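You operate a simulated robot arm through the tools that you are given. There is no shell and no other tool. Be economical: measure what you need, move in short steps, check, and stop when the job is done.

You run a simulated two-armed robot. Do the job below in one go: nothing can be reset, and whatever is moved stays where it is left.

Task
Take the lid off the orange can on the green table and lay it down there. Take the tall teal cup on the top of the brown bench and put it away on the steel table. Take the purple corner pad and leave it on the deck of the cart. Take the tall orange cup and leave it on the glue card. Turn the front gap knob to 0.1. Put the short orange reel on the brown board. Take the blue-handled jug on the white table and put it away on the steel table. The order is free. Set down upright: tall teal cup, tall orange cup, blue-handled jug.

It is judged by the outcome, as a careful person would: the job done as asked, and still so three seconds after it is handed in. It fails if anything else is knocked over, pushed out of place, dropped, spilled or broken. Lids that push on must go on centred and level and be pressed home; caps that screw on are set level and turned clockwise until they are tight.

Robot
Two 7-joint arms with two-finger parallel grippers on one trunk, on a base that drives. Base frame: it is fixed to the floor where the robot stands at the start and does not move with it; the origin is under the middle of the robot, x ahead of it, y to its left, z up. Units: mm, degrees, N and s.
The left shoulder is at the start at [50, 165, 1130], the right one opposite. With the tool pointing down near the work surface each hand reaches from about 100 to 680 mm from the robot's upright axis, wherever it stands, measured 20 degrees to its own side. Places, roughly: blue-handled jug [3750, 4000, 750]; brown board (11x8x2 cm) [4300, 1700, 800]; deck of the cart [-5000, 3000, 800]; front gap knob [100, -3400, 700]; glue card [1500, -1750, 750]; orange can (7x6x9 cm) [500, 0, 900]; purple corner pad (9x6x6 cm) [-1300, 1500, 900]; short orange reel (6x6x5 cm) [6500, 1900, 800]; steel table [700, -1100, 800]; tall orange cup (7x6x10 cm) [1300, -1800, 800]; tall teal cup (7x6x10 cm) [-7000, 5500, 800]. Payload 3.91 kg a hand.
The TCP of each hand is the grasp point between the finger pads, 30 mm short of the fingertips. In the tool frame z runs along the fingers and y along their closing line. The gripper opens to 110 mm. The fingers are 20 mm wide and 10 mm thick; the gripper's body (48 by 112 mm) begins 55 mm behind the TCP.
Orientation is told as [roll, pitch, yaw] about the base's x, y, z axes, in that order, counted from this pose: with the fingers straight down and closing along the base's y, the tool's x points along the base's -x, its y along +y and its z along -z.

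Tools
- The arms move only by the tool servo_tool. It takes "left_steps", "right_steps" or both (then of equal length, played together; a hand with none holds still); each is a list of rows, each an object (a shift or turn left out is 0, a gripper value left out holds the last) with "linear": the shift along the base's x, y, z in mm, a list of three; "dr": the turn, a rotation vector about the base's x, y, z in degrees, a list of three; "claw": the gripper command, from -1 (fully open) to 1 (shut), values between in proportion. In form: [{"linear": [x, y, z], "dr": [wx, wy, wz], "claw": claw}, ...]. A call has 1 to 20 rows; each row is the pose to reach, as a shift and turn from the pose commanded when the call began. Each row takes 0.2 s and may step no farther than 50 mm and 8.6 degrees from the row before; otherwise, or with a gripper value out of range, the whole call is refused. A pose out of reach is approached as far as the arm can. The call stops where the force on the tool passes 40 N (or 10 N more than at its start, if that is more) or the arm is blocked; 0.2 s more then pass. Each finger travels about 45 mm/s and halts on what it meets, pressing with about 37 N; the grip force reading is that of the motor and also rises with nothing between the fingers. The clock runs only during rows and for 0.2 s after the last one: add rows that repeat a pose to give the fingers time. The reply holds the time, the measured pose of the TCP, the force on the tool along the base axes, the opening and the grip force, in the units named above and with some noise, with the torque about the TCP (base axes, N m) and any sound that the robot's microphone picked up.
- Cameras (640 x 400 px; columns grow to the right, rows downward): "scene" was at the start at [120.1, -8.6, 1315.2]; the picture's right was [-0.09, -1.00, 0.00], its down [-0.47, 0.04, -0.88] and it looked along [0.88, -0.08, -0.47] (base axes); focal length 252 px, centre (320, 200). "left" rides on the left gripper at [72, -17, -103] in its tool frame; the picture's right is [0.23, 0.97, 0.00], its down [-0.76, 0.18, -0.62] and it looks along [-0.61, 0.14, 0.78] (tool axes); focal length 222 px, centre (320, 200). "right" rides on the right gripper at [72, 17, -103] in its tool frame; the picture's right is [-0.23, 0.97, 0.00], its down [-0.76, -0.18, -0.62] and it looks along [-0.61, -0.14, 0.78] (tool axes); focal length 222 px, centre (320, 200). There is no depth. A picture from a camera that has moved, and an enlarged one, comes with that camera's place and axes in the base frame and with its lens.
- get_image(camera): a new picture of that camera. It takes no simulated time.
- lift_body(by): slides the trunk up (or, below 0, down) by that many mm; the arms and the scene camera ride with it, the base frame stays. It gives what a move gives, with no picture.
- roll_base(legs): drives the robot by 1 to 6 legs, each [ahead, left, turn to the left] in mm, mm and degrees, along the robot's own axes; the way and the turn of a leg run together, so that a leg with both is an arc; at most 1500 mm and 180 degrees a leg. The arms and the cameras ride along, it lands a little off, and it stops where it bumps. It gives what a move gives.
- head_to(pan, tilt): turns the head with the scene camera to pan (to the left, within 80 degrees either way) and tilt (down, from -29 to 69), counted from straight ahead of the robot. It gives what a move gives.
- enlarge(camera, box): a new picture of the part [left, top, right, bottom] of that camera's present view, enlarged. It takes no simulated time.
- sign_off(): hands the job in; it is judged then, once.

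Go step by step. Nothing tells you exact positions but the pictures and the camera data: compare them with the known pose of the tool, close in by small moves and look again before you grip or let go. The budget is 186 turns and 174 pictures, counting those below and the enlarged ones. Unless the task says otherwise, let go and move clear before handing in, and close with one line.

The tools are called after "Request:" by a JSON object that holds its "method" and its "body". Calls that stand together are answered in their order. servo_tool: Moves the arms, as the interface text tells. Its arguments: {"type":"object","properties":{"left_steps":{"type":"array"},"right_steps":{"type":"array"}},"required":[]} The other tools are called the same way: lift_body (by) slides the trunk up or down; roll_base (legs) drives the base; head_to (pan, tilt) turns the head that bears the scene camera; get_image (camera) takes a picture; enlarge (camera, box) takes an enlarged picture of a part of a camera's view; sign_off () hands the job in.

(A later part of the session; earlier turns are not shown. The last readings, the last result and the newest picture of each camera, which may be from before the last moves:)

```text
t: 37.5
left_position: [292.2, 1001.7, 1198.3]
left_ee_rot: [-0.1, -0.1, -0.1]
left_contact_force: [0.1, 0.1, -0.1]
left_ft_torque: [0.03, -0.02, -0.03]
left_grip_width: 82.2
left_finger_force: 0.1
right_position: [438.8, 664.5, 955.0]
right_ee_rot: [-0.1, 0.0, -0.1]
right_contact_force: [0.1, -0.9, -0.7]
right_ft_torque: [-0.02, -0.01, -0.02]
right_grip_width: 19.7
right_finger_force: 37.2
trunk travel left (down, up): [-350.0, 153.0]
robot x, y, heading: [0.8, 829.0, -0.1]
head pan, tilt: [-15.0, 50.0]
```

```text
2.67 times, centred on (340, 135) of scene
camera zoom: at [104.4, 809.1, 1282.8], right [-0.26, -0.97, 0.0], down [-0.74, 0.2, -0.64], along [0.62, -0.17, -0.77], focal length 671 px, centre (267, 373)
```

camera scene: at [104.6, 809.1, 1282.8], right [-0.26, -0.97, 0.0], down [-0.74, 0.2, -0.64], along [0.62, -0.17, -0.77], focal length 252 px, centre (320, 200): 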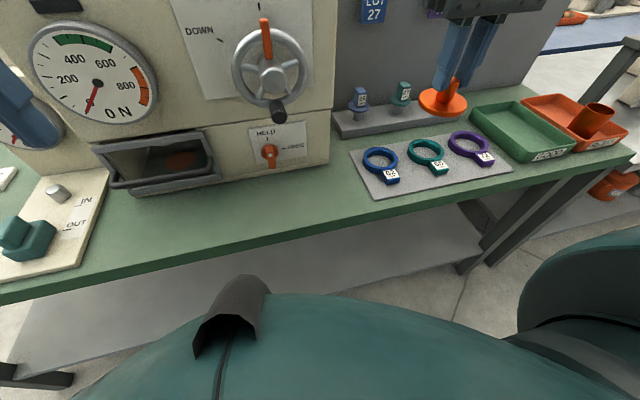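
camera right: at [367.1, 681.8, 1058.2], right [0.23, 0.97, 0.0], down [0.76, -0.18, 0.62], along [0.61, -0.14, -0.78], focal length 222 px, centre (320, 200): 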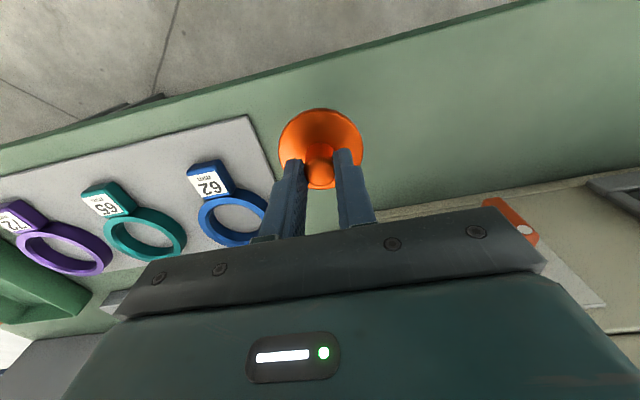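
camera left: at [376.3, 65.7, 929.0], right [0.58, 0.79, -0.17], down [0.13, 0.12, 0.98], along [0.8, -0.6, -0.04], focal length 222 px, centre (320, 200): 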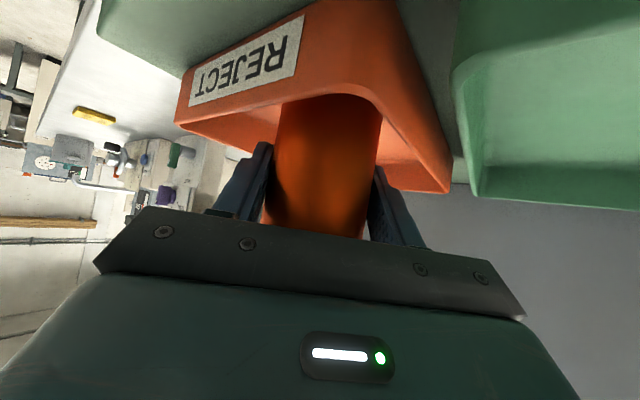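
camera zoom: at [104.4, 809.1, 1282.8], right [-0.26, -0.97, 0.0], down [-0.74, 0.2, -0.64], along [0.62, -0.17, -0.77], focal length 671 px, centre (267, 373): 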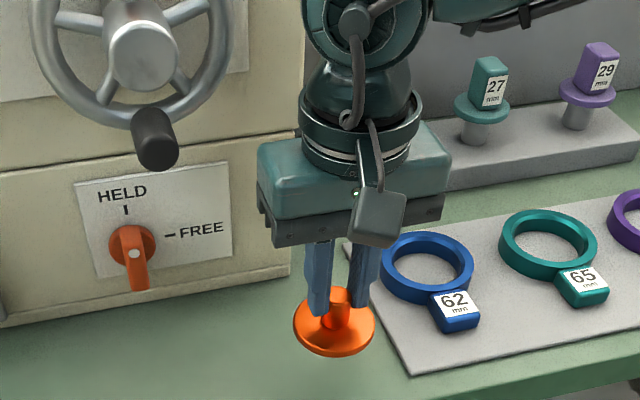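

Shifting a little further left from the pad and lowering until contact.

Request:
{"method": "servo_tool", "body": {"right_steps": [{"linear": [0, 15, 0]}, {"linear": [0, 15, -14]}, {"linear": [0, 15, -18]}, {"linear": [0, 15, -22]}, {"linear": [0, 15, -26]}]}}

Request:
{"method": "enlarge", "body": {"camera": "scene", "box": [270, 120, 400, 205]}}

```text
t: 38.7
left_position: [292.7, 1000.9, 1199.2]
left_ee_rot: [-0.1, -0.1, -0.1]
left_contact_force: [0.1, 0.4, -1.1]
left_ft_torque: [0.01, 0.0, -0.03]
left_grip_width: 82.6
left_finger_force: 0.1
right_position: [438.8, 679.8, 929.7]
right_ee_rot: [0.0, -0.1, -0.2]
right_contact_force: [-0.4, 0.5, -0.2]
right_ft_torque: [0.0, -0.01, 0.02]
right_grip_width: 19.2
right_finger_force: 37.7
trunk travel left (down, up): [-350.0, 153.0]
robot x, y, heading: [3.1, 828.8, 0.0]
head pan, tilt: [-15.0, 50.0]
```

```text
4.71 times, centred on (335, 162) of scene
camera zoom: at [104.6, 809.1, 1282.8], right [-0.26, -0.97, 0.0], down [-0.74, 0.2, -0.64], along [0.62, -0.17, -0.77], focal length 1184 px, centre (249, 376)
```

zoom: 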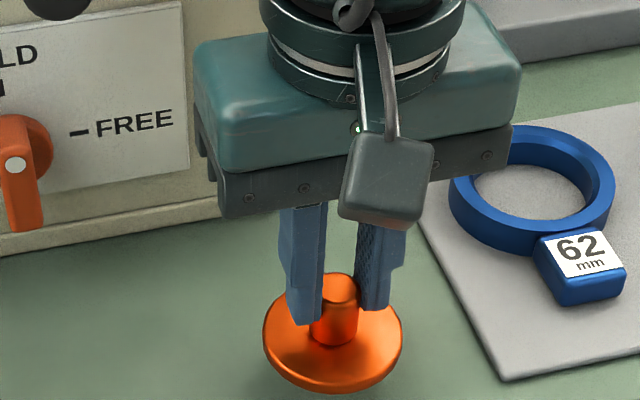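

Still a little above the table. Continuing down in 3 mm steps.

Request:
{"method": "servo_tool", "body": {"right_steps": [{"linear": [0, 0, -3]}, {"linear": [0, 0, -6]}, {"linear": [0, 0, -9]}, {"linear": [0, 0, -12]}, {"linear": [0, 0, -15]}]}}

Request:
{"method": "enlarge", "body": {"camera": "scene", "box": [270, 120, 400, 205]}}

```text
t: 39.9
left_position: [291.9, 1001.8, 1198.0]
left_ee_rot: [0.1, -0.2, -0.2]
left_contact_force: [-0.4, 0.1, -0.3]
left_ft_torque: [-0.01, -0.02, 0.03]
left_grip_width: 82.4
left_finger_force: 0.1
right_position: [438.2, 680.1, 913.6]
right_ee_rot: [0.0, -0.1, 0.0]
right_contact_force: [-0.3, -0.5, -0.2]
right_ft_torque: [-0.02, 0.04, 0.02]
right_grip_width: 19.6
right_finger_force: 37.0
trunk travel left (down, up): [-350.0, 153.0]
robot x, y, heading: [-1.7, 826.1, 0.0]
head pan, tilt: [-15.0, 50.0]
```

```text
4.71 times, centred on (335, 162) of scene
camera zoom: at [104.6, 809.1, 1282.8], right [-0.26, -0.97, 0.0], down [-0.74, 0.2, -0.64], along [0.62, -0.17, -0.77], focal length 1184 px, centre (249, 376)
```

zoom: 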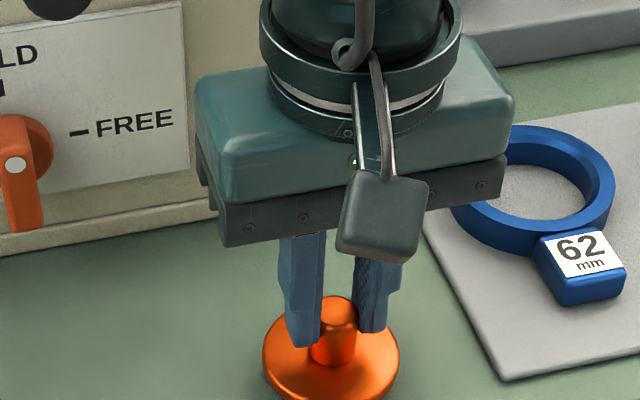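

Request:
{"method": "servo_tool", "body": {"right_steps": [{"linear": [0, 0, -3]}, {"linear": [0, 0, -6]}, {"linear": [0, 0, -8]}, {"linear": [0, 0, -10]}, {"linear": [0, 0, -12]}]}}

Request:
{"method": "enlarge", "body": {"camera": "scene", "box": [270, 140, 400, 225]}}

```text
t: 41.1
left_position: [291.5, 1003.0, 1199.2]
left_ee_rot: [0.0, -0.2, -0.1]
left_contact_force: [-0.4, 0.1, 0.6]
left_ft_torque: [-0.01, 0.01, 0.03]
left_grip_width: 82.3
left_finger_force: 0.1
right_position: [437.3, 676.8, 905.9]
right_ee_rot: [0.2, -0.2, -0.1]
right_contact_force: [0.7, 0.3, 11.7]
right_ft_torque: [0.01, 0.29, -0.01]
right_grip_width: 19.6
right_finger_force: 37.4
right hand out of reach, approached as far as the arm can: row 4, 5
trunk travel left (down, up): [-350.0, 153.0]
robot x, y, heading: [-0.1, 826.2, -0.1]
head pan, tilt: [-15.0, 50.0]
```

```text
4.71 times, centred on (335, 182) of scene
camera zoom: at [103.9, 809.4, 1283.1], right [-0.26, -0.97, 0.0], down [-0.74, 0.2, -0.64], along [0.62, -0.17, -0.77], focal length 1184 px, centre (249, 282)
```

zoom: 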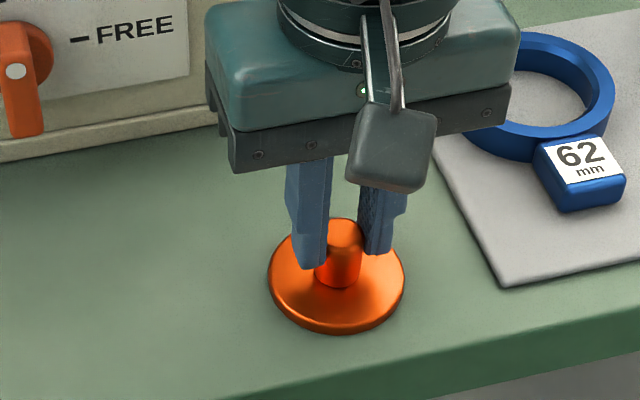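

Contact: 12 N upward and the lid lies flat on the table. Opening and rising clear.

Request:
{"method": "servo_tool", "body": {"right_steps": [{"linear": [0, 0, 1], "claw": 0.3}, {"linear": [0, 0, 1], "claw": 0.1}, {"linear": [0, 0, 1]}, {"linear": [0, 0, 20]}, {"linear": [0, 0, 50]}, {"linear": [-20, 0, 90]}, {"linear": [-50, -20, 130]}, {"linear": [-80, -40, 170]}, {"linear": [-100, -60, 210]}, {"linear": [-120, -80, 250]}]}}

Request:
{"method": "get_image", "body": {"camera": "scene"}}

```text
refused: row 7 steps farther than a row can; nothing moved
```

```text
135 pictures are left
camera scene: at [103.9, 809.4, 1283.1], right [-0.26, -0.97, 0.0], down [-0.74, 0.2, -0.64], along [0.62, -0.17, -0.77], focal length 252 px, centre (320, 200)
```

scene: 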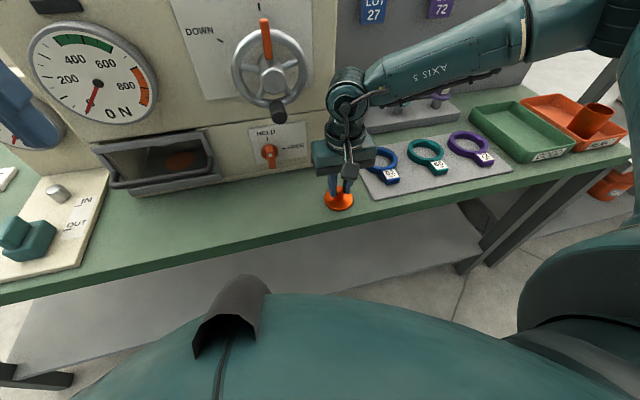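

The lid rests on the table; the move was refused for step size only. Repeating with smaller steps.

Request:
{"method": "servo_tool", "body": {"right_steps": [{"linear": [0, 0, 1], "claw": 0.3}, {"linear": [0, 0, 1], "claw": 0.1}, {"linear": [0, 0, 1]}, {"linear": [0, 0, 20]}, {"linear": [0, 0, 50]}, {"linear": [-10, 0, 90]}, {"linear": [-25, -10, 130]}, {"linear": [-40, -20, 170]}, {"linear": [-60, -30, 210]}, {"linear": [-80, -40, 250]}]}}

Request:
{"method": "enlarge", "body": {"camera": "scene", "box": [240, 120, 480, 270]}}

```text
t: 43.3
left_position: [291.2, 1001.8, 1198.1]
left_ee_rot: [0.0, -0.2, -0.2]
left_contact_force: [0.8, 0.0, -0.6]
left_ft_torque: [-0.01, -0.01, 0.0]
left_grip_width: 82.5
left_finger_force: 0.0
right_position: [358.1, 637.4, 1153.2]
right_ee_rot: [0.0, 0.0, 0.0]
right_contact_force: [-0.6, 1.0, 0.6]
right_ft_torque: [0.01, -0.04, -0.01]
right_grip_width: 49.5
right_finger_force: 0.0
trunk travel left (down, up): [-350.0, 153.0]
robot x, y, heading: [2.1, 825.3, -0.3]
head pan, tilt: [-15.0, 50.0]
```

```text
2.67 times, centred on (360, 195) of scene
camera zoom: at [103.9, 809.0, 1282.9], right [-0.26, -0.97, 0.0], down [-0.74, 0.2, -0.64], along [0.62, -0.17, -0.77], focal length 671 px, centre (213, 213)
```

zoom: 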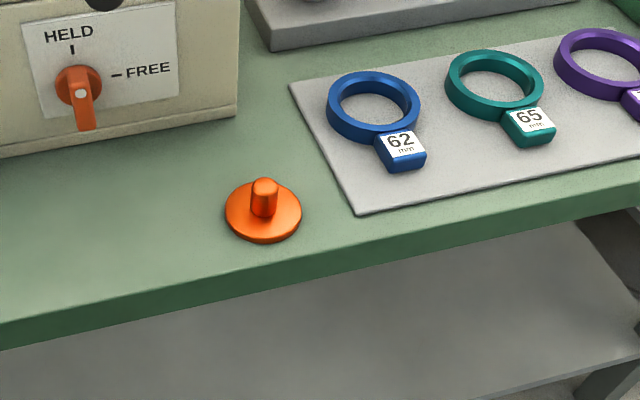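

The lid is safely on the green table. Next the purple corner pad near [-1300, 1500]: I'll fold the right arm in, look around by backing off and turning.

Request:
{"method": "servo_tool", "body": {"right_steps": [{"linear": [-20, 0, 20]}, {"linear": [-40, 0, 40]}, {"linear": [-60, 0, 50]}]}}

Request:
{"method": "head_to", "body": {"pan": 80, "tilt": 15}}

Request:
{"method": "get_image", "body": {"camera": "scene"}}

```text
t: 44.1
left_position: [291.9, 1002.2, 1197.9]
left_ee_rot: [0.0, -0.3, -0.1]
left_contact_force: [1.4, 0.0, 0.5]
left_ft_torque: [0.03, -0.01, -0.02]
left_grip_width: 82.4
left_finger_force: 0.1
right_position: [297.4, 636.3, 1203.7]
right_ee_rot: [0.0, 0.0, -0.1]
right_contact_force: [-0.2, 0.3, -0.2]
right_ft_torque: [-0.01, -0.01, 0.0]
right_grip_width: 49.5
right_finger_force: 0.0
trunk travel left (down, up): [-350.0, 153.0]
robot x, y, heading: [-2.2, 832.9, -0.1]
head pan, tilt: [-15.0, 50.0]
```

```text
t: 45.8
left_position: [292.4, 1003.1, 1197.7]
left_ee_rot: [0.0, -0.1, -0.1]
left_contact_force: [-0.6, -0.6, 0.0]
left_ft_torque: [0.01, 0.0, 0.03]
left_grip_width: 82.4
left_finger_force: 0.0
right_position: [298.2, 636.7, 1203.6]
right_ee_rot: [0.0, -0.1, -0.1]
right_contact_force: [0.3, 0.0, -0.3]
right_ft_torque: [0.01, -0.01, 0.02]
right_grip_width: 49.7
right_finger_force: 0.0
trunk travel left (down, up): [-350.0, 153.0]
robot x, y, heading: [1.1, 831.6, -0.2]
head pan, tilt: [80.0, 15.0]
```

```text
133 pictures are left
camera scene: at [46.6, 921.1, 1336.5], right [0.98, -0.18, 0.0], down [-0.05, -0.26, -0.97], along [0.17, 0.95, -0.26], focal length 252 px, centre (320, 200)
```

scene: 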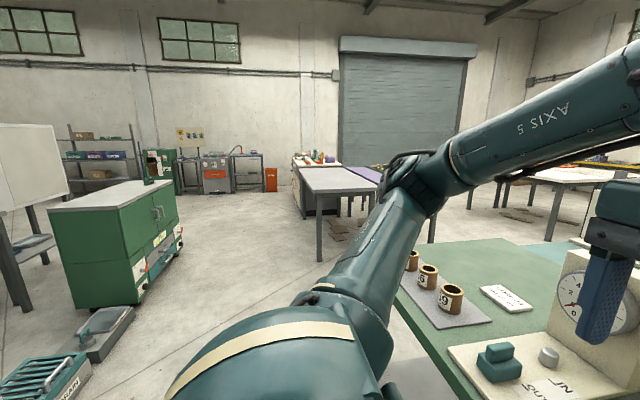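

The floor behind-left is mostly open with some low boxes. Backing off 400 mm and turning left to find the pad.

Request:
{"method": "roll_base", "body": {"legs": [[-350, 0, 0], [0, 0, 90]]}}

Request:
{"method": "head_to", "body": {"pan": 45, "tilt": 25}}

Request:
{"method": "get_image", "body": {"camera": "scene"}}

```text
t: 51.9
left_position: [-519.3, 1121.8, 1197.4]
left_ee_rot: [0.0, 0.0, 90.0]
left_contact_force: [-1.1, -0.7, -0.3]
left_ft_torque: [0.0, -0.01, 0.02]
left_grip_width: 82.5
left_finger_force: 0.1
right_position: [-153.4, 1127.8, 1204.6]
right_ee_rot: [-0.1, 0.1, 90.0]
right_contact_force: [0.3, -1.1, 0.4]
right_ft_torque: [0.01, -0.03, 0.0]
right_grip_width: 49.3
right_finger_force: 0.0
trunk travel left (down, up): [-350.0, 153.0]
robot x, y, heading: [-345.5, 831.0, 89.9]
head pan, tilt: [80.0, 15.0]
```

```text
t: 52.9
left_position: [-518.6, 1121.8, 1198.1]
left_ee_rot: [0.0, -0.1, 90.1]
left_contact_force: [0.4, 0.6, 0.6]
left_ft_torque: [0.01, 0.0, 0.0]
left_grip_width: 82.4
left_finger_force: 0.1
right_position: [-153.3, 1127.3, 1203.2]
right_ee_rot: [0.0, 0.0, 90.1]
right_contact_force: [0.2, -1.1, 0.1]
right_ft_torque: [-0.03, -0.02, 0.01]
right_grip_width: 49.4
right_finger_force: 0.0
trunk travel left (down, up): [-350.0, 153.0]
robot x, y, heading: [-342.0, 829.0, 90.1]
head pan, tilt: [45.0, 25.0]
```

```text
132 pictures are left
camera scene: at [-410.9, 924.3, 1320.3], right [0.71, 0.71, 0.0], down [0.3, -0.3, -0.91], along [-0.64, 0.64, -0.42], focal length 252 px, centre (320, 200)
```

scene: 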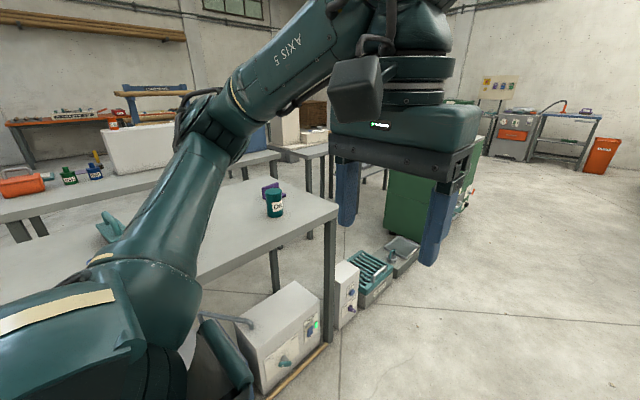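

I can see the purple pad behind a teal jar on a table; pad near [-1325, 1512], jar near [-1190, 1444], table edge x about -975. I'll drive alongside and face it.

Request:
{"method": "roll_base", "body": {"legs": [[850, 0, 0], [0, 0, 90]]}}

Request:
{"method": "head_to", "body": {"pan": 10, "tilt": 40}}

Request:
{"method": "get_image", "body": {"camera": "scene"}}

```text
t: 61.2
left_position: [-638.7, 1515.0, 1199.5]
left_ee_rot: [0.1, -0.1, 179.5]
left_contact_force: [0.6, -0.2, -0.4]
left_ft_torque: [-0.01, 0.02, 0.01]
left_grip_width: 82.6
left_finger_force: 0.1
right_position: [-641.7, 1881.1, 1204.0]
right_ee_rot: [0.0, 0.0, 179.4]
right_contact_force: [-0.3, -0.7, -0.4]
right_ft_torque: [-0.04, -0.02, 0.0]
right_grip_width: 49.5
right_finger_force: 0.0
trunk travel left (down, up): [-350.0, 153.0]
robot x, y, heading: [-348.4, 1686.1, 179.5]
head pan, tilt: [45.0, 25.0]
```

```text
t: 62.3
left_position: [-638.2, 1515.9, 1198.9]
left_ee_rot: [-0.1, -0.1, 179.4]
left_contact_force: [-0.3, 0.2, 0.0]
left_ft_torque: [0.01, 0.0, -0.03]
left_grip_width: 82.3
left_finger_force: 0.1
right_position: [-641.1, 1881.5, 1203.8]
right_ee_rot: [-0.1, 0.0, 179.4]
right_contact_force: [0.3, 0.3, -0.3]
right_ft_torque: [-0.03, -0.04, 0.01]
right_grip_width: 49.7
right_finger_force: 0.0
trunk travel left (down, up): [-350.0, 153.0]
robot x, y, heading: [-342.6, 1686.9, 179.4]
head pan, tilt: [10.0, 40.0]
```

```text
131 pictures are left
camera scene: at [-459.2, 1671.6, 1297.0], right [-0.16, 0.99, 0.0], down [0.63, 0.11, -0.77], along [-0.76, -0.13, -0.64], focal length 252 px, centre (320, 200)
```

scene: 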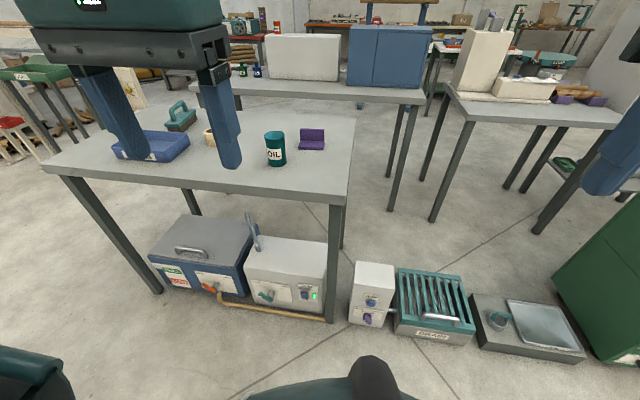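

The purple L-shaped pad is clearly visible, near [-1268, 1500]. I'll drive ahead about 280 mm and look closely.

Request:
{"method": "roll_base", "body": {"legs": [[280, 0, 0.5]]}}

Request:
{"method": "get_image", "body": {"camera": "scene"}}

Request:
{"method": "get_image", "body": {"camera": "left"}}

```text
t: 64.2
left_position: [-913.6, 1515.4, 1197.8]
left_ee_rot: [0.0, -0.1, -180.0]
left_contact_force: [-0.1, -0.1, 0.3]
left_ft_torque: [-0.01, -0.03, 0.02]
left_grip_width: 82.5
left_finger_force: 0.0
right_position: [-919.9, 1879.3, 1203.6]
right_ee_rot: [0.0, 0.0, -180.0]
right_contact_force: [0.3, 0.5, 0.8]
right_ft_torque: [-0.04, -0.03, -0.02]
right_grip_width: 49.5
right_finger_force: 0.1
trunk travel left (down, up): [-350.0, 153.0]
robot x, y, heading: [-622.2, 1691.8, -180.0]
head pan, tilt: [10.0, 40.0]
```

```text
130 pictures are left
camera scene: at [-736.1, 1671.9, 1296.9], right [-0.17, 0.98, 0.0], down [0.63, 0.11, -0.77], along [-0.75, -0.13, -0.64], focal length 252 px, centre (320, 200)
```

scene: 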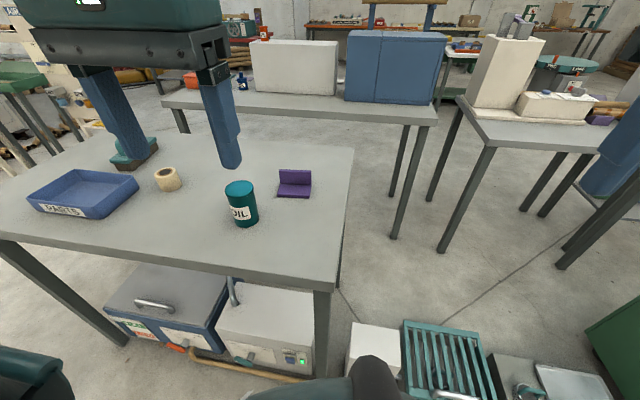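

```text
129 pictures are left
camera left: at [-840.6, 1531.0, 1301.2], right [0.23, -0.97, 0.0], down [-0.76, -0.18, 0.62], along [-0.61, -0.14, -0.78], focal length 222 px, centre (320, 200)
```

left: 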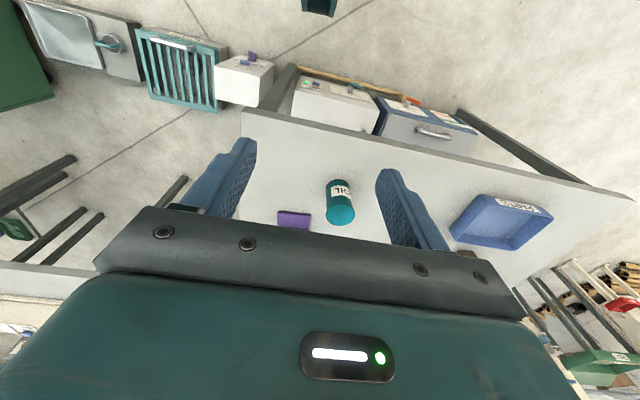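

Enlarging the pad from both cameras to fix its place and shape.

Request:
{"method": "enlarge", "body": {"camera": "scene", "box": [200, 150, 360, 250]}}

Request:
{"method": "enlarge", "body": {"camera": "left", "box": [240, 160, 400, 260]}}

```text
4.00 times, centred on (280, 200) of scene
camera zoom: at [-736.1, 1671.9, 1296.9], right [-0.17, 0.98, 0.0], down [0.63, 0.11, -0.77], along [-0.75, -0.13, -0.64], focal length 1007 px, centre (480, 200)
```

zoom: 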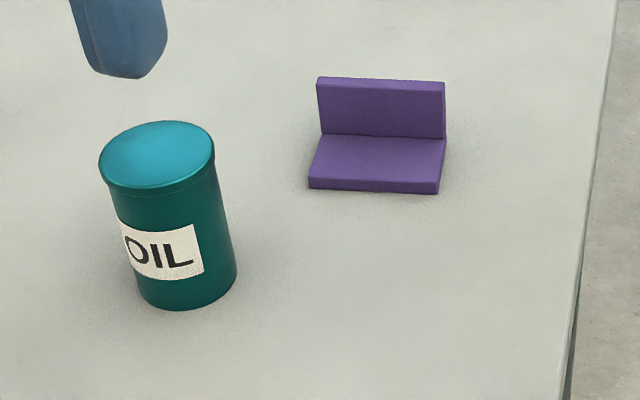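

```text
4.00 times, centred on (320, 210) of left
camera zoom: at [-840.6, 1531.0, 1301.2], right [0.23, -0.97, 0.0], down [-0.76, -0.18, 0.62], along [-0.61, -0.14, -0.78], focal length 888 px, centre (320, 160)
```

zoom: 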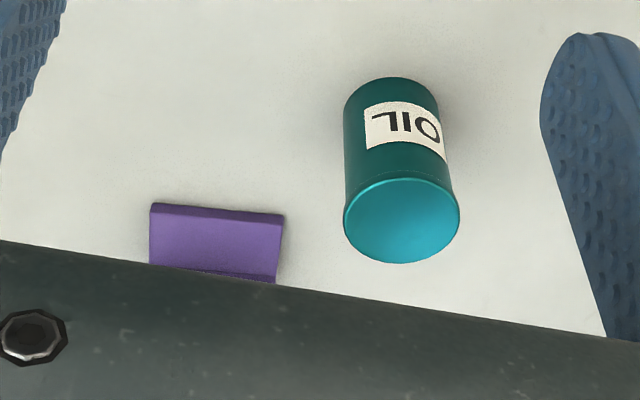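

The pad is an L: base leg toward me, upright wall at the back; wall spans y 1457–1548 at x about -1318, table top z≈850. It's a bit far, so I'll tilt the left hand forward 30° and grip across its 90 mm width.

Request:
{"method": "servo_tool", "body": {"left_steps": [{"linear": [-40, 0, 0], "dr": [0, 8, 0], "claw": -1}, {"linear": [-80, 0, 0], "dr": [0, 16, 0]}, {"linear": [-120, -2, -10], "dr": [0, 23, 0]}, {"linear": [-160, -4, -30], "dr": [0, 30, 0]}, {"linear": [-200, -6, -55], "dr": [0, 30, 0]}, {"linear": [-240, -8, -80], "dr": [0, 30, 0]}, {"linear": [-280, -9, -105], "dr": [0, 30, 0]}, {"linear": [-310, -9, -140], "dr": [0, 30, 0]}, {"linear": [-310, -9, -140], "dr": [0, 30, 0]}]}}

Request:
{"method": "servo_tool", "body": {"left_steps": [{"linear": [-20, 0, -40], "dr": [0, 0, 3]}, {"linear": [-36, 0, -75], "dr": [0, 0, 6]}, {"linear": [-36, 0, -75], "dr": [0, 0, 6]}]}}

Request:
{"method": "get_image", "body": {"camera": "left"}}

Request:
{"method": "enlarge", "body": {"camera": "scene", "box": [180, 90, 380, 215]}}

```text
t: 66.2
left_position: [-1222.9, 1505.3, 1058.9]
left_ee_rot: [0.0, -30.2, -180.1]
left_contact_force: [-0.6, 0.1, 0.2]
left_ft_torque: [-0.01, -0.02, 0.02]
left_grip_width: 110.1
left_finger_force: 0.1
right_position: [-919.7, 1879.6, 1203.7]
right_ee_rot: [0.0, 0.0, -180.0]
right_contact_force: [-1.1, 0.1, 0.0]
right_ft_torque: [0.01, -0.04, -0.02]
right_grip_width: 49.6
right_finger_force: 0.2
trunk travel left (down, up): [-350.0, 153.0]
robot x, y, heading: [-623.7, 1684.7, -179.8]
head pan, tilt: [10.0, 40.0]
```

```text
t: 67.0
left_position: [-1258.8, 1504.9, 981.5]
left_ee_rot: [-0.1, -30.1, -173.9]
left_contact_force: [-0.4, 0.1, 0.5]
left_ft_torque: [0.01, -0.03, 0.0]
left_grip_width: 110.1
left_finger_force: 0.1
right_position: [-919.3, 1880.3, 1202.3]
right_ee_rot: [0.0, 0.0, -180.0]
right_contact_force: [-0.6, 0.1, -0.8]
right_ft_torque: [-0.01, 0.0, -0.04]
right_grip_width: 49.5
right_finger_force: 0.1
trunk travel left (down, up): [-350.0, 153.0]
robot x, y, heading: [-622.4, 1687.9, -179.9]
head pan, tilt: [10.0, 40.0]
```

```text
126 pictures are left
camera left: at [-1145.4, 1533.9, 1035.0], right [0.3, -0.95, -0.11], down [-0.32, -0.21, 0.92], along [-0.9, -0.24, -0.37], focal length 222 px, centre (320, 200)
```

left: 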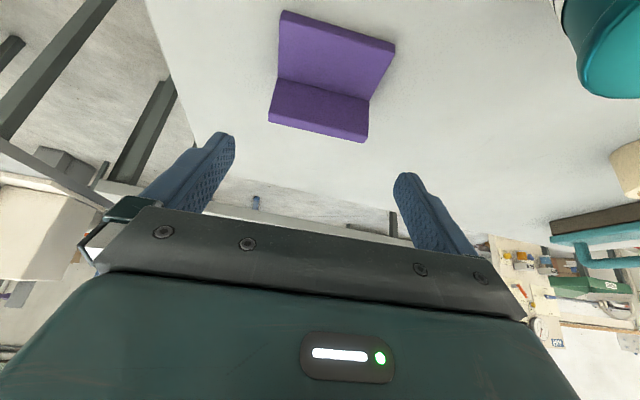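

```text
3.20 times, centred on (280, 152) of scene
camera zoom: at [-735.3, 1671.9, 1297.0], right [-0.17, 0.98, 0.0], down [0.63, 0.11, -0.77], along [-0.75, -0.13, -0.64], focal length 805 px, centre (448, 352)
```

zoom: 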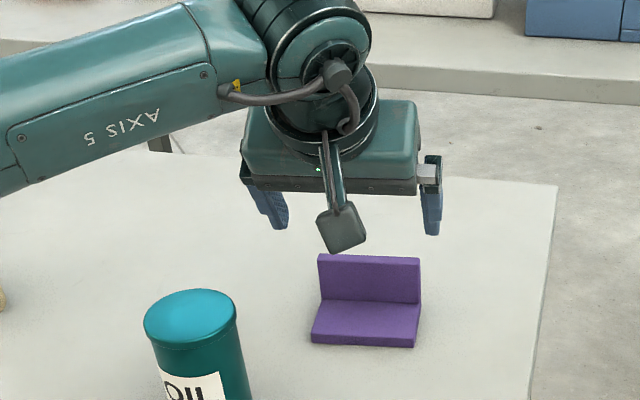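

Aligned within a few mm; the pad's yaw is slightly more, about 9°. Descending to straddle it, in two stages.

Request:
{"method": "servo_tool", "body": {"left_steps": [{"linear": [-12, -5, -24], "dr": [0, 0, 2]}, {"linear": [-24, -5, -46], "dr": [0, 0, 3]}, {"linear": [-33, -5, -60], "dr": [0, 0, 3]}, {"linear": [-33, -5, -60], "dr": [0, 0, 3]}]}}

Request:
{"method": "get_image", "body": {"camera": "left"}}

Request:
{"method": "enlarge", "body": {"camera": "scene", "box": [220, 120, 360, 207]}}

```text
t: 68.0
left_position: [-1292.8, 1502.1, 923.5]
left_ee_rot: [0.0, -30.2, -171.0]
left_contact_force: [-0.1, -0.4, 0.8]
left_ft_torque: [-0.01, 0.01, -0.01]
left_grip_width: 110.1
left_finger_force: 0.1
right_position: [-919.9, 1879.9, 1203.7]
right_ee_rot: [0.0, -0.1, -179.9]
right_contact_force: [-0.8, -0.2, 0.1]
right_ft_torque: [0.01, 0.02, -0.01]
right_grip_width: 49.4
right_finger_force: 0.0
trunk travel left (down, up): [-350.0, 153.0]
robot x, y, heading: [-621.9, 1689.0, -180.0]
head pan, tilt: [10.0, 40.0]
```

```text
124 pictures are left
camera left: at [-1181.0, 1534.8, 975.7], right [0.35, -0.93, -0.11], down [-0.31, -0.23, 0.92], along [-0.88, -0.28, -0.37], focal length 222 px, centre (320, 200)
```

left: 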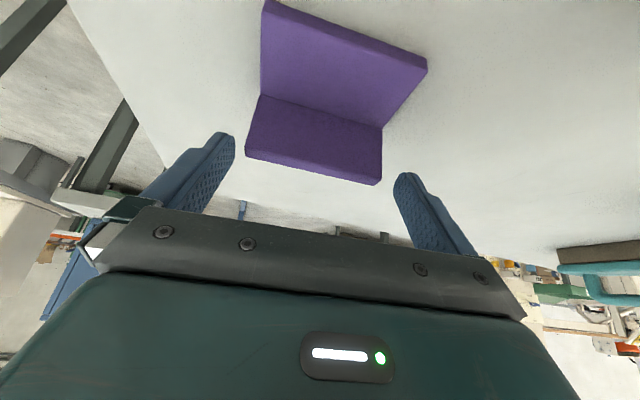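

```text
4.57 times, centred on (290, 164) of scene
camera zoom: at [-735.4, 1671.9, 1297.0], right [-0.17, 0.98, 0.0], down [0.63, 0.11, -0.77], along [-0.75, -0.13, -0.64], focal length 1150 px, centre (457, 367)
```

zoom: 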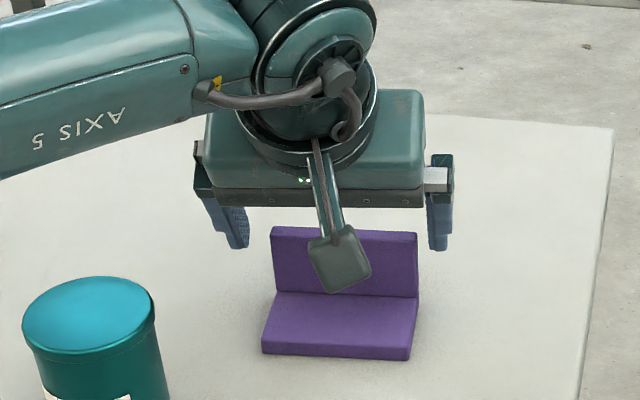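

Well centred and parallel. Final descent and closing.

Request:
{"method": "servo_tool", "body": {"left_steps": [{"linear": [-4, 0, -15]}, {"linear": [-8, 0, -28]}, {"linear": [-9, 0, -36]}, {"linear": [-9, 0, -36], "claw": 1}, {"linear": [-9, 0, -36]}, {"linear": [-9, 0, -36]}, {"linear": [-9, 0, -36]}]}}

Request:
{"method": "get_image", "body": {"camera": "left"}}

```text
t: 69.6
left_position: [-1301.3, 1499.5, 887.1]
left_ee_rot: [0.1, -30.0, -171.0]
left_contact_force: [-0.2, 0.6, -0.2]
left_ft_torque: [-0.01, 0.02, -0.02]
left_grip_width: 89.1
left_finger_force: 36.8
right_position: [-920.2, 1879.7, 1204.4]
right_ee_rot: [0.1, 0.0, -180.0]
right_contact_force: [-1.1, 0.6, -0.2]
right_ft_torque: [-0.01, 0.0, -0.01]
right_grip_width: 49.7
right_finger_force: 0.0
trunk travel left (down, up): [-350.0, 153.0]
robot x, y, heading: [-617.0, 1688.0, -180.1]
head pan, tilt: [10.0, 40.0]
```

```text
122 pictures are left
camera left: at [-1190.1, 1534.5, 939.7], right [0.35, -0.93, -0.11], down [-0.31, -0.23, 0.92], along [-0.88, -0.28, -0.37], focal length 222 px, centre (320, 200)
```

left: 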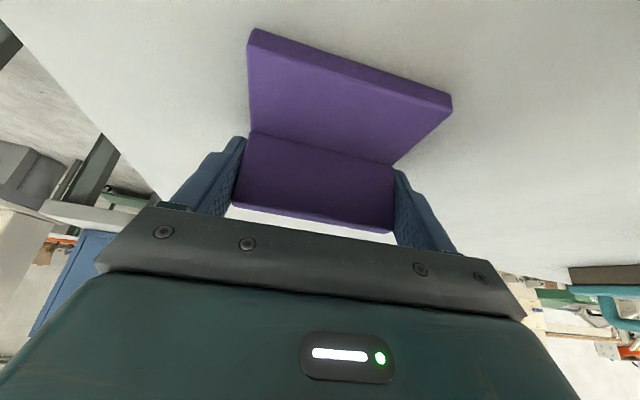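

Gripped firmly at 89 mm. Lifting straight up and pulling back toward the robot.

Request:
{"method": "servo_tool", "body": {"left_steps": [{"linear": [0, 0, 20]}, {"linear": [0, 0, 50]}, {"linear": [0, 0, 95]}, {"linear": [0, 0, 140]}, {"linear": [20, 0, 180]}, {"linear": [60, 0, 210]}, {"linear": [105, 0, 220]}, {"linear": [150, 0, 230]}, {"linear": [195, 0, 240]}, {"linear": [240, 0, 250]}, {"linear": [285, 0, 260]}, {"linear": [330, 0, 270]}]}}

Request:
{"method": "get_image", "body": {"camera": "left"}}

Request:
{"method": "get_image", "body": {"camera": "scene"}}

```text
t: 72.2
left_position: [-970.1, 1499.7, 1158.5]
left_ee_rot: [0.0, -30.2, -171.0]
left_contact_force: [0.2, 0.7, -1.0]
left_ft_torque: [0.0, -0.02, 0.02]
left_grip_width: 89.5
left_finger_force: 36.9
right_position: [-918.4, 1879.1, 1203.7]
right_ee_rot: [0.0, -0.1, -180.0]
right_contact_force: [0.0, 0.2, -0.3]
right_ft_torque: [-0.02, 0.02, -0.01]
right_grip_width: 49.6
right_finger_force: 0.1
trunk travel left (down, up): [-350.0, 153.0]
robot x, y, heading: [-619.4, 1686.3, -179.9]
head pan, tilt: [10.0, 40.0]
```

```text
121 pictures are left
camera left: at [-859.4, 1534.6, 1210.9], right [0.35, -0.93, -0.11], down [-0.31, -0.23, 0.92], along [-0.88, -0.28, -0.37], focal length 222 px, centre (320, 200)
```

left: 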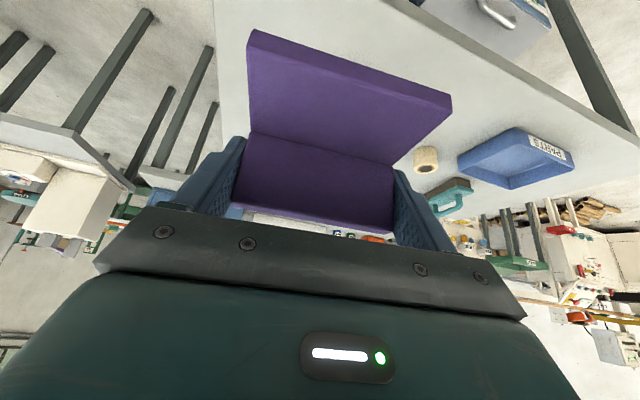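

```text
120 pictures are left
camera scene: at [-734.8, 1671.9, 1297.1], right [-0.17, 0.98, 0.0], down [0.63, 0.11, -0.77], along [-0.75, -0.13, -0.64], focal length 252 px, centre (320, 200)
```

scene: 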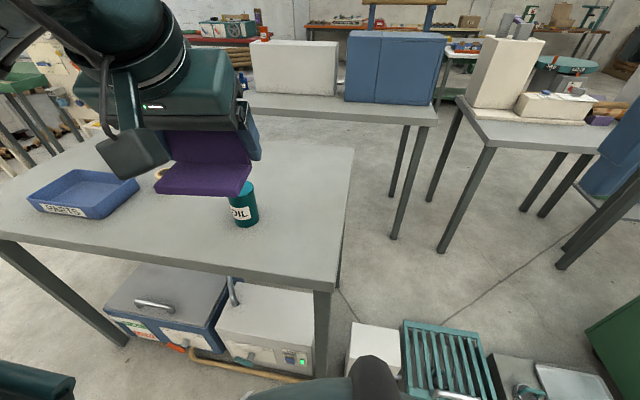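

The pad is held level. A row of boxes and a green cabinet block the straight way west, so I'll back out, turn north and drive up to look for the way to the cart.

Request:
{"method": "roll_base", "body": {"legs": [[-300, 0, 0], [0, 0, -90], [1000, 0, 0]]}}

Request:
{"method": "head_to", "body": {"pan": 50, "tilt": 12}}

Request:
{"method": "get_image", "body": {"camera": "scene"}}

```text
t: 82.8
left_position: [-511.7, 3034.4, 1157.2]
left_ee_rot: [0.0, -30.0, 99.1]
left_contact_force: [0.2, 0.7, -0.8]
left_ft_torque: [-0.05, -0.02, -0.01]
left_grip_width: 89.5
left_finger_force: 36.8
right_position: [-130.7, 2982.9, 1202.9]
right_ee_rot: [0.1, 0.0, 90.1]
right_contact_force: [0.3, 0.0, 0.1]
right_ft_torque: [-0.05, 0.0, 0.01]
right_grip_width: 49.2
right_finger_force: 0.0
trunk travel left (down, up): [-350.0, 153.0]
robot x, y, heading: [-321.6, 2687.3, 90.2]
head pan, tilt: [10.0, 40.0]
```

```text
t: 83.9
left_position: [-509.5, 3034.3, 1157.7]
left_ee_rot: [0.0, -30.2, 99.1]
left_contact_force: [0.3, 0.1, 0.0]
left_ft_torque: [0.04, -0.02, -0.02]
left_grip_width: 89.1
left_finger_force: 36.7
right_position: [-132.0, 2981.7, 1204.6]
right_ee_rot: [-0.1, 0.0, 90.1]
right_contact_force: [-0.1, -0.1, -0.4]
right_ft_torque: [0.04, 0.04, 0.02]
right_grip_width: 49.6
right_finger_force: 0.0
trunk travel left (down, up): [-350.0, 153.0]
robot x, y, heading: [-322.9, 2682.5, 89.9]
head pan, tilt: [50.0, 12.0]
```

```text
119 pictures are left
camera scene: at [-394.8, 2773.6, 1341.4], right [0.64, 0.77, 0.0], down [0.16, -0.13, -0.98], along [-0.75, 0.63, -0.21], focal length 252 px, centre (320, 200)
```

scene: 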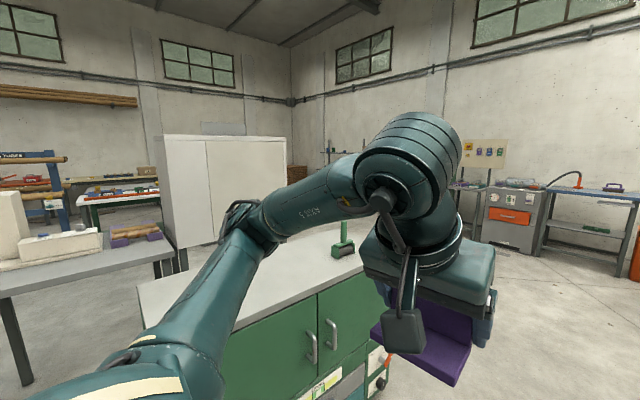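

The green cabinet with a white top is beside me on the left. Driving further north to see past it.

Request:
{"method": "roll_base", "body": {"legs": [[1200, 0, 0]]}}

Request:
{"method": "head_to", "body": {"pan": 75, "tilt": 12}}

Request:
{"method": "get_image", "body": {"camera": "scene"}}

Request:
{"method": "head_to", "body": {"pan": 30, "tilt": 12}}

Request:
{"method": "get_image", "body": {"camera": "scene"}}

```text
t: 90.1
left_position: [-504.9, 4247.1, 1157.9]
left_ee_rot: [0.0, -30.0, 98.6]
left_contact_force: [0.1, 0.3, -0.7]
left_ft_torque: [0.04, 0.01, 0.01]
left_grip_width: 89.2
left_finger_force: 37.3
right_position: [-126.0, 4192.8, 1203.8]
right_ee_rot: [0.1, 0.0, 89.6]
right_contact_force: [-0.1, -0.2, -0.1]
right_ft_torque: [0.0, 0.01, -0.01]
right_grip_width: 49.5
right_finger_force: 0.1
trunk travel left (down, up): [-350.0, 153.0]
robot x, y, heading: [-320.7, 3898.5, 89.8]
head pan, tilt: [50.0, 12.0]
```

```text
t: 91.0
left_position: [-504.7, 4247.4, 1158.5]
left_ee_rot: [-0.1, -30.2, 98.6]
left_contact_force: [-0.4, 0.7, -1.2]
left_ft_torque: [0.01, 0.03, -0.02]
left_grip_width: 89.3
left_finger_force: 36.4
right_position: [-125.3, 4192.2, 1203.6]
right_ee_rot: [0.1, 0.0, 89.6]
right_contact_force: [0.3, -0.3, 0.5]
right_ft_torque: [0.03, -0.02, 0.02]
right_grip_width: 49.5
right_finger_force: 0.1
trunk travel left (down, up): [-350.0, 153.0]
robot x, y, heading: [-320.8, 3894.9, 89.6]
head pan, tilt: [75.0, 12.0]
```

```text
118 pictures are left
camera scene: at [-409.8, 3950.1, 1341.4], right [0.27, 0.96, 0.0], down [0.2, -0.06, -0.98], along [-0.94, 0.26, -0.21], focal length 252 px, centre (320, 200)
```

scene: 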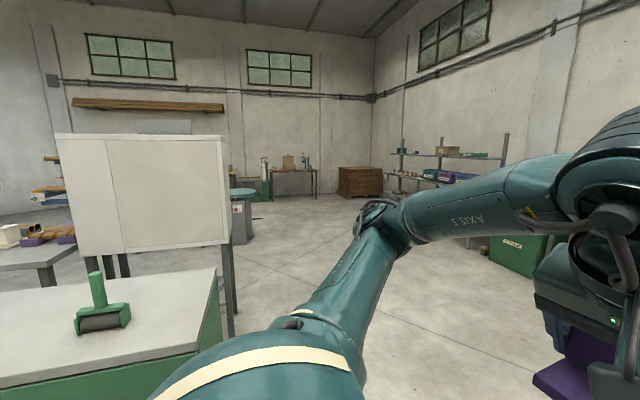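

```text
t: 92.1
left_position: [-505.1, 4248.3, 1158.4]
left_ee_rot: [0.0, -30.2, 98.6]
left_contact_force: [0.6, 0.3, -0.4]
left_ft_torque: [0.02, -0.03, -0.03]
left_grip_width: 89.1
left_finger_force: 37.3
right_position: [-126.7, 4192.3, 1203.0]
right_ee_rot: [0.0, 0.1, 89.6]
right_contact_force: [-0.6, 0.4, 0.8]
right_ft_torque: [-0.01, 0.02, 0.0]
right_grip_width: 49.5
right_finger_force: 0.1
trunk travel left (down, up): [-350.0, 153.0]
robot x, y, heading: [-323.7, 3895.4, 89.7]
head pan, tilt: [30.0, 12.0]
```

```text
117 pictures are left
camera scene: at [-366.0, 4006.3, 1341.4], right [0.87, 0.49, 0.0], down [0.1, -0.18, -0.98], along [-0.48, 0.85, -0.21], focal length 252 px, centre (320, 200)
```

scene: 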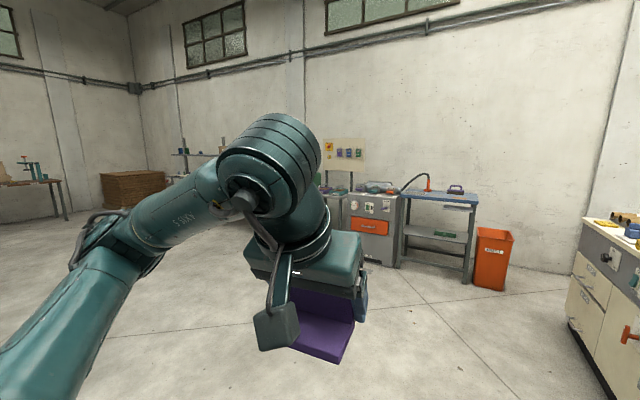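

The way west is open north of the whiteboard. I'll go north to y≈4500 then drive west.

Request:
{"method": "roll_base", "body": {"legs": [[600, 0, 0], [0, 0, 90], [1400, 0, 0], [1400, 0, 0]]}}

Request:
{"method": "head_to", "body": {"pan": 5, "tilt": 12}}

Request:
{"method": "get_image", "body": {"camera": "scene"}}

Request:
{"method": "head_to", "body": {"pan": 65, "tilt": 15}}

Request:
{"method": "get_image", "body": {"camera": "scene"}}

```text
t: 112.4
left_position: [-3467.5, 4300.3, 1157.0]
left_ee_rot: [0.0, -30.1, -171.4]
left_contact_force: [0.4, 0.3, -0.9]
left_ft_torque: [0.02, 0.01, 0.01]
left_grip_width: 89.2
left_finger_force: 36.9
right_position: [-3414.1, 4678.3, 1203.4]
right_ee_rot: [0.0, 0.0, 179.7]
right_contact_force: [-0.5, 0.6, 0.4]
right_ft_torque: [0.02, -0.02, 0.0]
right_grip_width: 49.7
right_finger_force: 0.1
trunk travel left (down, up): [-350.0, 153.0]
robot x, y, heading: [-3118.1, 4481.3, 179.4]
head pan, tilt: [30.0, 12.0]
```

```text
t: 113.3
left_position: [-3467.9, 4299.3, 1158.1]
left_ee_rot: [0.1, -30.2, -171.4]
left_contact_force: [0.3, -0.1, -0.2]
left_ft_torque: [0.0, 0.03, 0.01]
left_grip_width: 89.3
left_finger_force: 37.2
right_position: [-3413.3, 4679.6, 1203.8]
right_ee_rot: [0.0, -0.1, 179.6]
right_contact_force: [0.3, -0.4, 0.3]
right_ft_torque: [0.04, 0.0, -0.01]
right_grip_width: 49.4
right_finger_force: 0.0
trunk travel left (down, up): [-350.0, 153.0]
robot x, y, heading: [-3119.5, 4483.7, 179.8]
head pan, tilt: [5.0, 12.0]
```

```text
116 pictures are left
camera scene: at [-3239.3, 4476.3, 1341.4], right [-0.08, 1.0, 0.0], down [0.21, 0.02, -0.98], along [-0.97, -0.08, -0.21], focal length 252 px, centre (320, 200)
```

scene: 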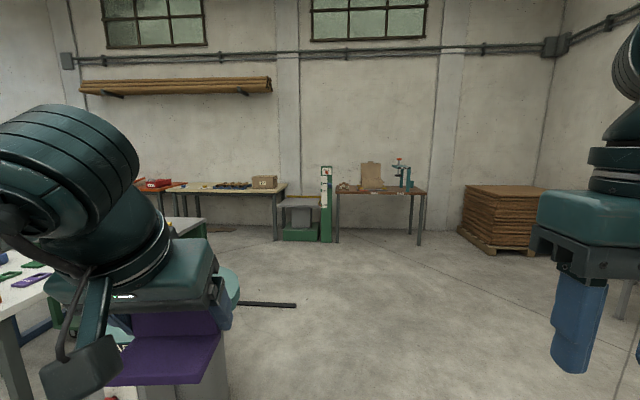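

```text
t: 114.6
left_position: [-3468.2, 4299.2, 1157.4]
left_ee_rot: [0.0, -30.3, -171.4]
left_contact_force: [-1.1, 0.9, -0.3]
left_ft_torque: [-0.01, -0.01, 0.0]
left_grip_width: 89.2
left_finger_force: 37.0
right_position: [-3414.1, 4678.6, 1203.9]
right_ee_rot: [0.0, 0.0, 179.6]
right_contact_force: [0.1, 0.8, 0.5]
right_ft_torque: [0.02, 0.0, -0.01]
right_grip_width: 49.7
right_finger_force: 0.1
trunk travel left (down, up): [-350.0, 153.0]
robot x, y, heading: [-3114.9, 4480.3, 179.6]
head pan, tilt: [65.0, 15.0]
```

```text
115 pictures are left
camera scene: at [-3186.4, 4399.5, 1336.6], right [-0.9, 0.43, 0.0], down [0.11, 0.23, -0.97], along [-0.41, -0.87, -0.26], focal length 252 px, centre (320, 200)
```

scene: 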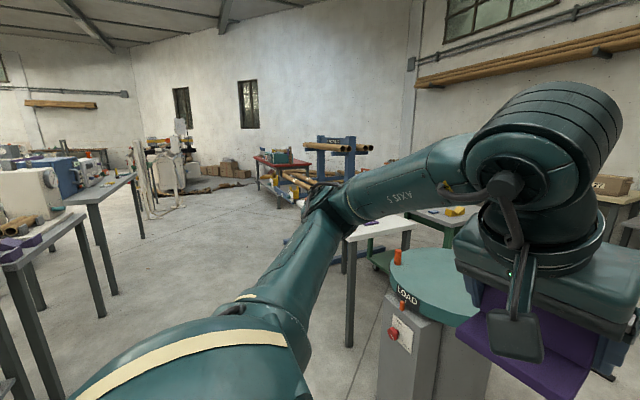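

I can see the brown bench at the far west wall and the cart, green with casters, to the southwest beyond a turntable machine. I'll sidestep north to keep clear of its lever, then go west.

Request:
{"method": "roll_base", "body": {"legs": [[0, -500, 0], [1450, 0, 0]]}}

Request:
{"method": "head_to", "body": {"pan": 75, "tilt": 18}}

Request:
{"method": "get_image", "body": {"camera": "scene"}}

Request:
{"method": "head_to", "body": {"pan": 10, "tilt": 18}}

Request:
{"method": "get_image", "body": {"camera": "scene"}}

```text
t: 126.4
left_position: [-4916.7, 4800.4, 1158.6]
left_ee_rot: [-0.2, -30.1, -171.0]
left_contact_force: [0.2, 0.6, 0.3]
left_ft_torque: [0.0, -0.02, -0.02]
left_grip_width: 89.2
left_finger_force: 37.2
right_position: [-4865.6, 5179.4, 1204.6]
right_ee_rot: [-0.1, 0.0, -179.9]
right_contact_force: [-0.1, 0.0, 0.9]
right_ft_torque: [0.01, 0.01, 0.01]
right_grip_width: 49.5
right_finger_force: 0.0
trunk travel left (down, up): [-350.0, 153.0]
robot x, y, heading: [-4565.0, 4986.2, -179.6]
head pan, tilt: [65.0, 15.0]
```

```text
t: 127.1
left_position: [-4916.6, 4801.4, 1157.8]
left_ee_rot: [0.0, -30.2, -171.0]
left_contact_force: [-1.1, 0.4, -0.1]
left_ft_torque: [0.01, 0.01, 0.01]
left_grip_width: 88.9
left_finger_force: 36.3
right_position: [-4864.4, 5180.4, 1204.2]
right_ee_rot: [-0.1, 0.0, -179.8]
right_contact_force: [0.7, 0.5, 0.2]
right_ft_torque: [-0.02, -0.01, -0.01]
right_grip_width: 49.4
right_finger_force: 0.0
trunk travel left (down, up): [-350.0, 153.0]
robot x, y, heading: [-4569.1, 4989.3, -179.6]
head pan, tilt: [75.0, 18.0]
```

```text
114 pictures are left
camera scene: at [-4620.9, 4897.5, 1331.7], right [-0.97, 0.26, 0.0], down [0.08, 0.3, -0.95], along [-0.24, -0.92, -0.31], focal length 252 px, centre (320, 200)
```

scene: 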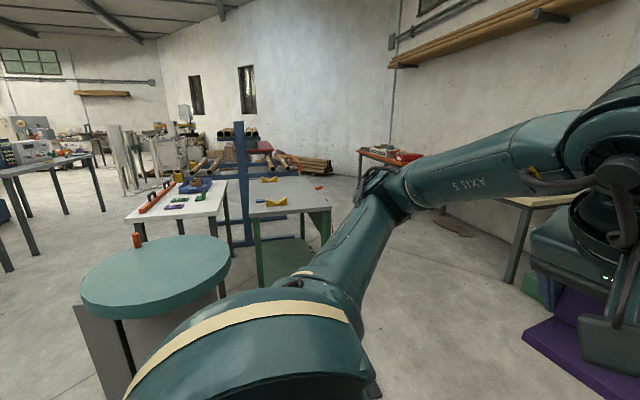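

```text
t: 128.4
left_position: [-4915.8, 4801.5, 1158.5]
left_ee_rot: [0.0, -30.1, -170.9]
left_contact_force: [-0.8, -0.5, 0.7]
left_ft_torque: [-0.01, -0.02, 0.01]
left_grip_width: 89.1
left_finger_force: 37.3
right_position: [-4866.0, 5180.1, 1204.1]
right_ee_rot: [0.0, -0.1, -179.8]
right_contact_force: [0.2, -0.5, -0.3]
right_ft_torque: [0.0, -0.02, -0.01]
right_grip_width: 49.7
right_finger_force: 0.0
trunk travel left (down, up): [-350.0, 153.0]
robot x, y, heading: [-4567.9, 4988.7, -179.9]
head pan, tilt: [10.0, 18.0]
```

```text
113 pictures are left
camera scene: at [-4688.8, 4971.2, 1331.7], right [-0.18, 0.98, 0.0], down [0.3, 0.05, -0.95], along [-0.94, -0.17, -0.31], focal length 252 px, centre (320, 200)
```

scene: 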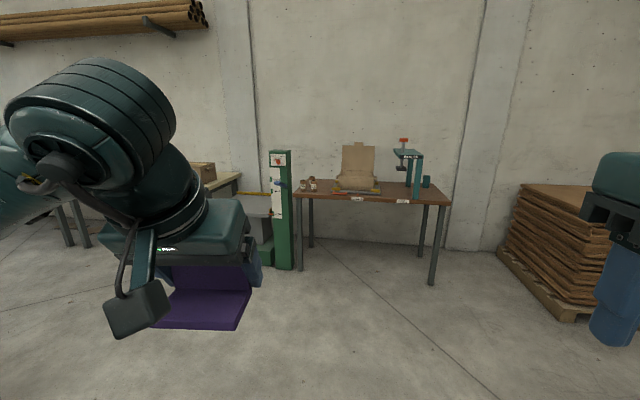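

The teal cup is visible at the right end of the brown bench. The cart deck spans about x -5050…-4600, y 2750…3500; I'll approach it from the north.

Request:
{"method": "roll_base", "body": {"legs": [[330, 0, 0], [0, 0, 90], [950, 0, 0]]}}

Request:
{"method": "head_to", "body": {"pan": 0, "tilt": 35}}

Request:
{"method": "get_image", "body": {"camera": "scene"}}

```text
t: 139.0
left_position: [-4722.4, 3687.3, 1157.1]
left_ee_rot: [0.0, -30.2, -81.6]
left_contact_force: [1.3, 0.3, -0.3]
left_ft_torque: [0.02, -0.05, 0.01]
left_grip_width: 89.0
left_finger_force: 37.1
right_position: [-5102.2, 3743.1, 1203.3]
right_ee_rot: [0.0, 0.0, -90.5]
right_contact_force: [0.1, 0.5, -0.3]
right_ft_torque: [0.01, -0.01, 0.02]
right_grip_width: 49.4
right_finger_force: 0.0
trunk travel left (down, up): [-350.0, 153.0]
robot x, y, heading: [-4901.9, 4035.7, -90.5]
head pan, tilt: [10.0, 18.0]
```

```text
t: 139.8
left_position: [-4722.8, 3687.5, 1158.6]
left_ee_rot: [0.0, -30.2, -81.7]
left_contact_force: [-0.3, 0.9, 0.5]
left_ft_torque: [0.02, -0.01, 0.0]
left_grip_width: 89.5
left_finger_force: 37.3
right_position: [-5101.9, 3743.4, 1203.3]
right_ee_rot: [0.0, -0.1, -90.6]
right_contact_force: [0.3, 0.0, -0.8]
right_ft_torque: [0.01, 0.02, -0.01]
right_grip_width: 50.0
right_finger_force: 0.0
trunk travel left (down, up): [-350.0, 153.0]
robot x, y, heading: [-4905.9, 4035.1, -90.9]
head pan, tilt: [0.0, 35.0]
```

```text
112 pictures are left
camera scene: at [-4907.6, 3920.6, 1304.6], right [-1.0, 0.01, 0.0], down [0.01, 0.57, -0.82], along [-0.01, -0.82, -0.57], focal length 252 px, centre (320, 200)
```

scene: 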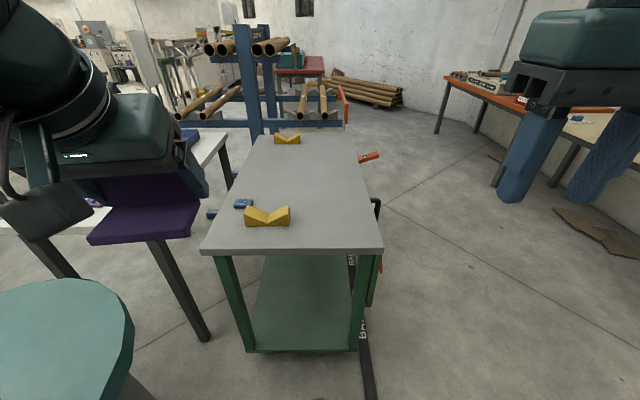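

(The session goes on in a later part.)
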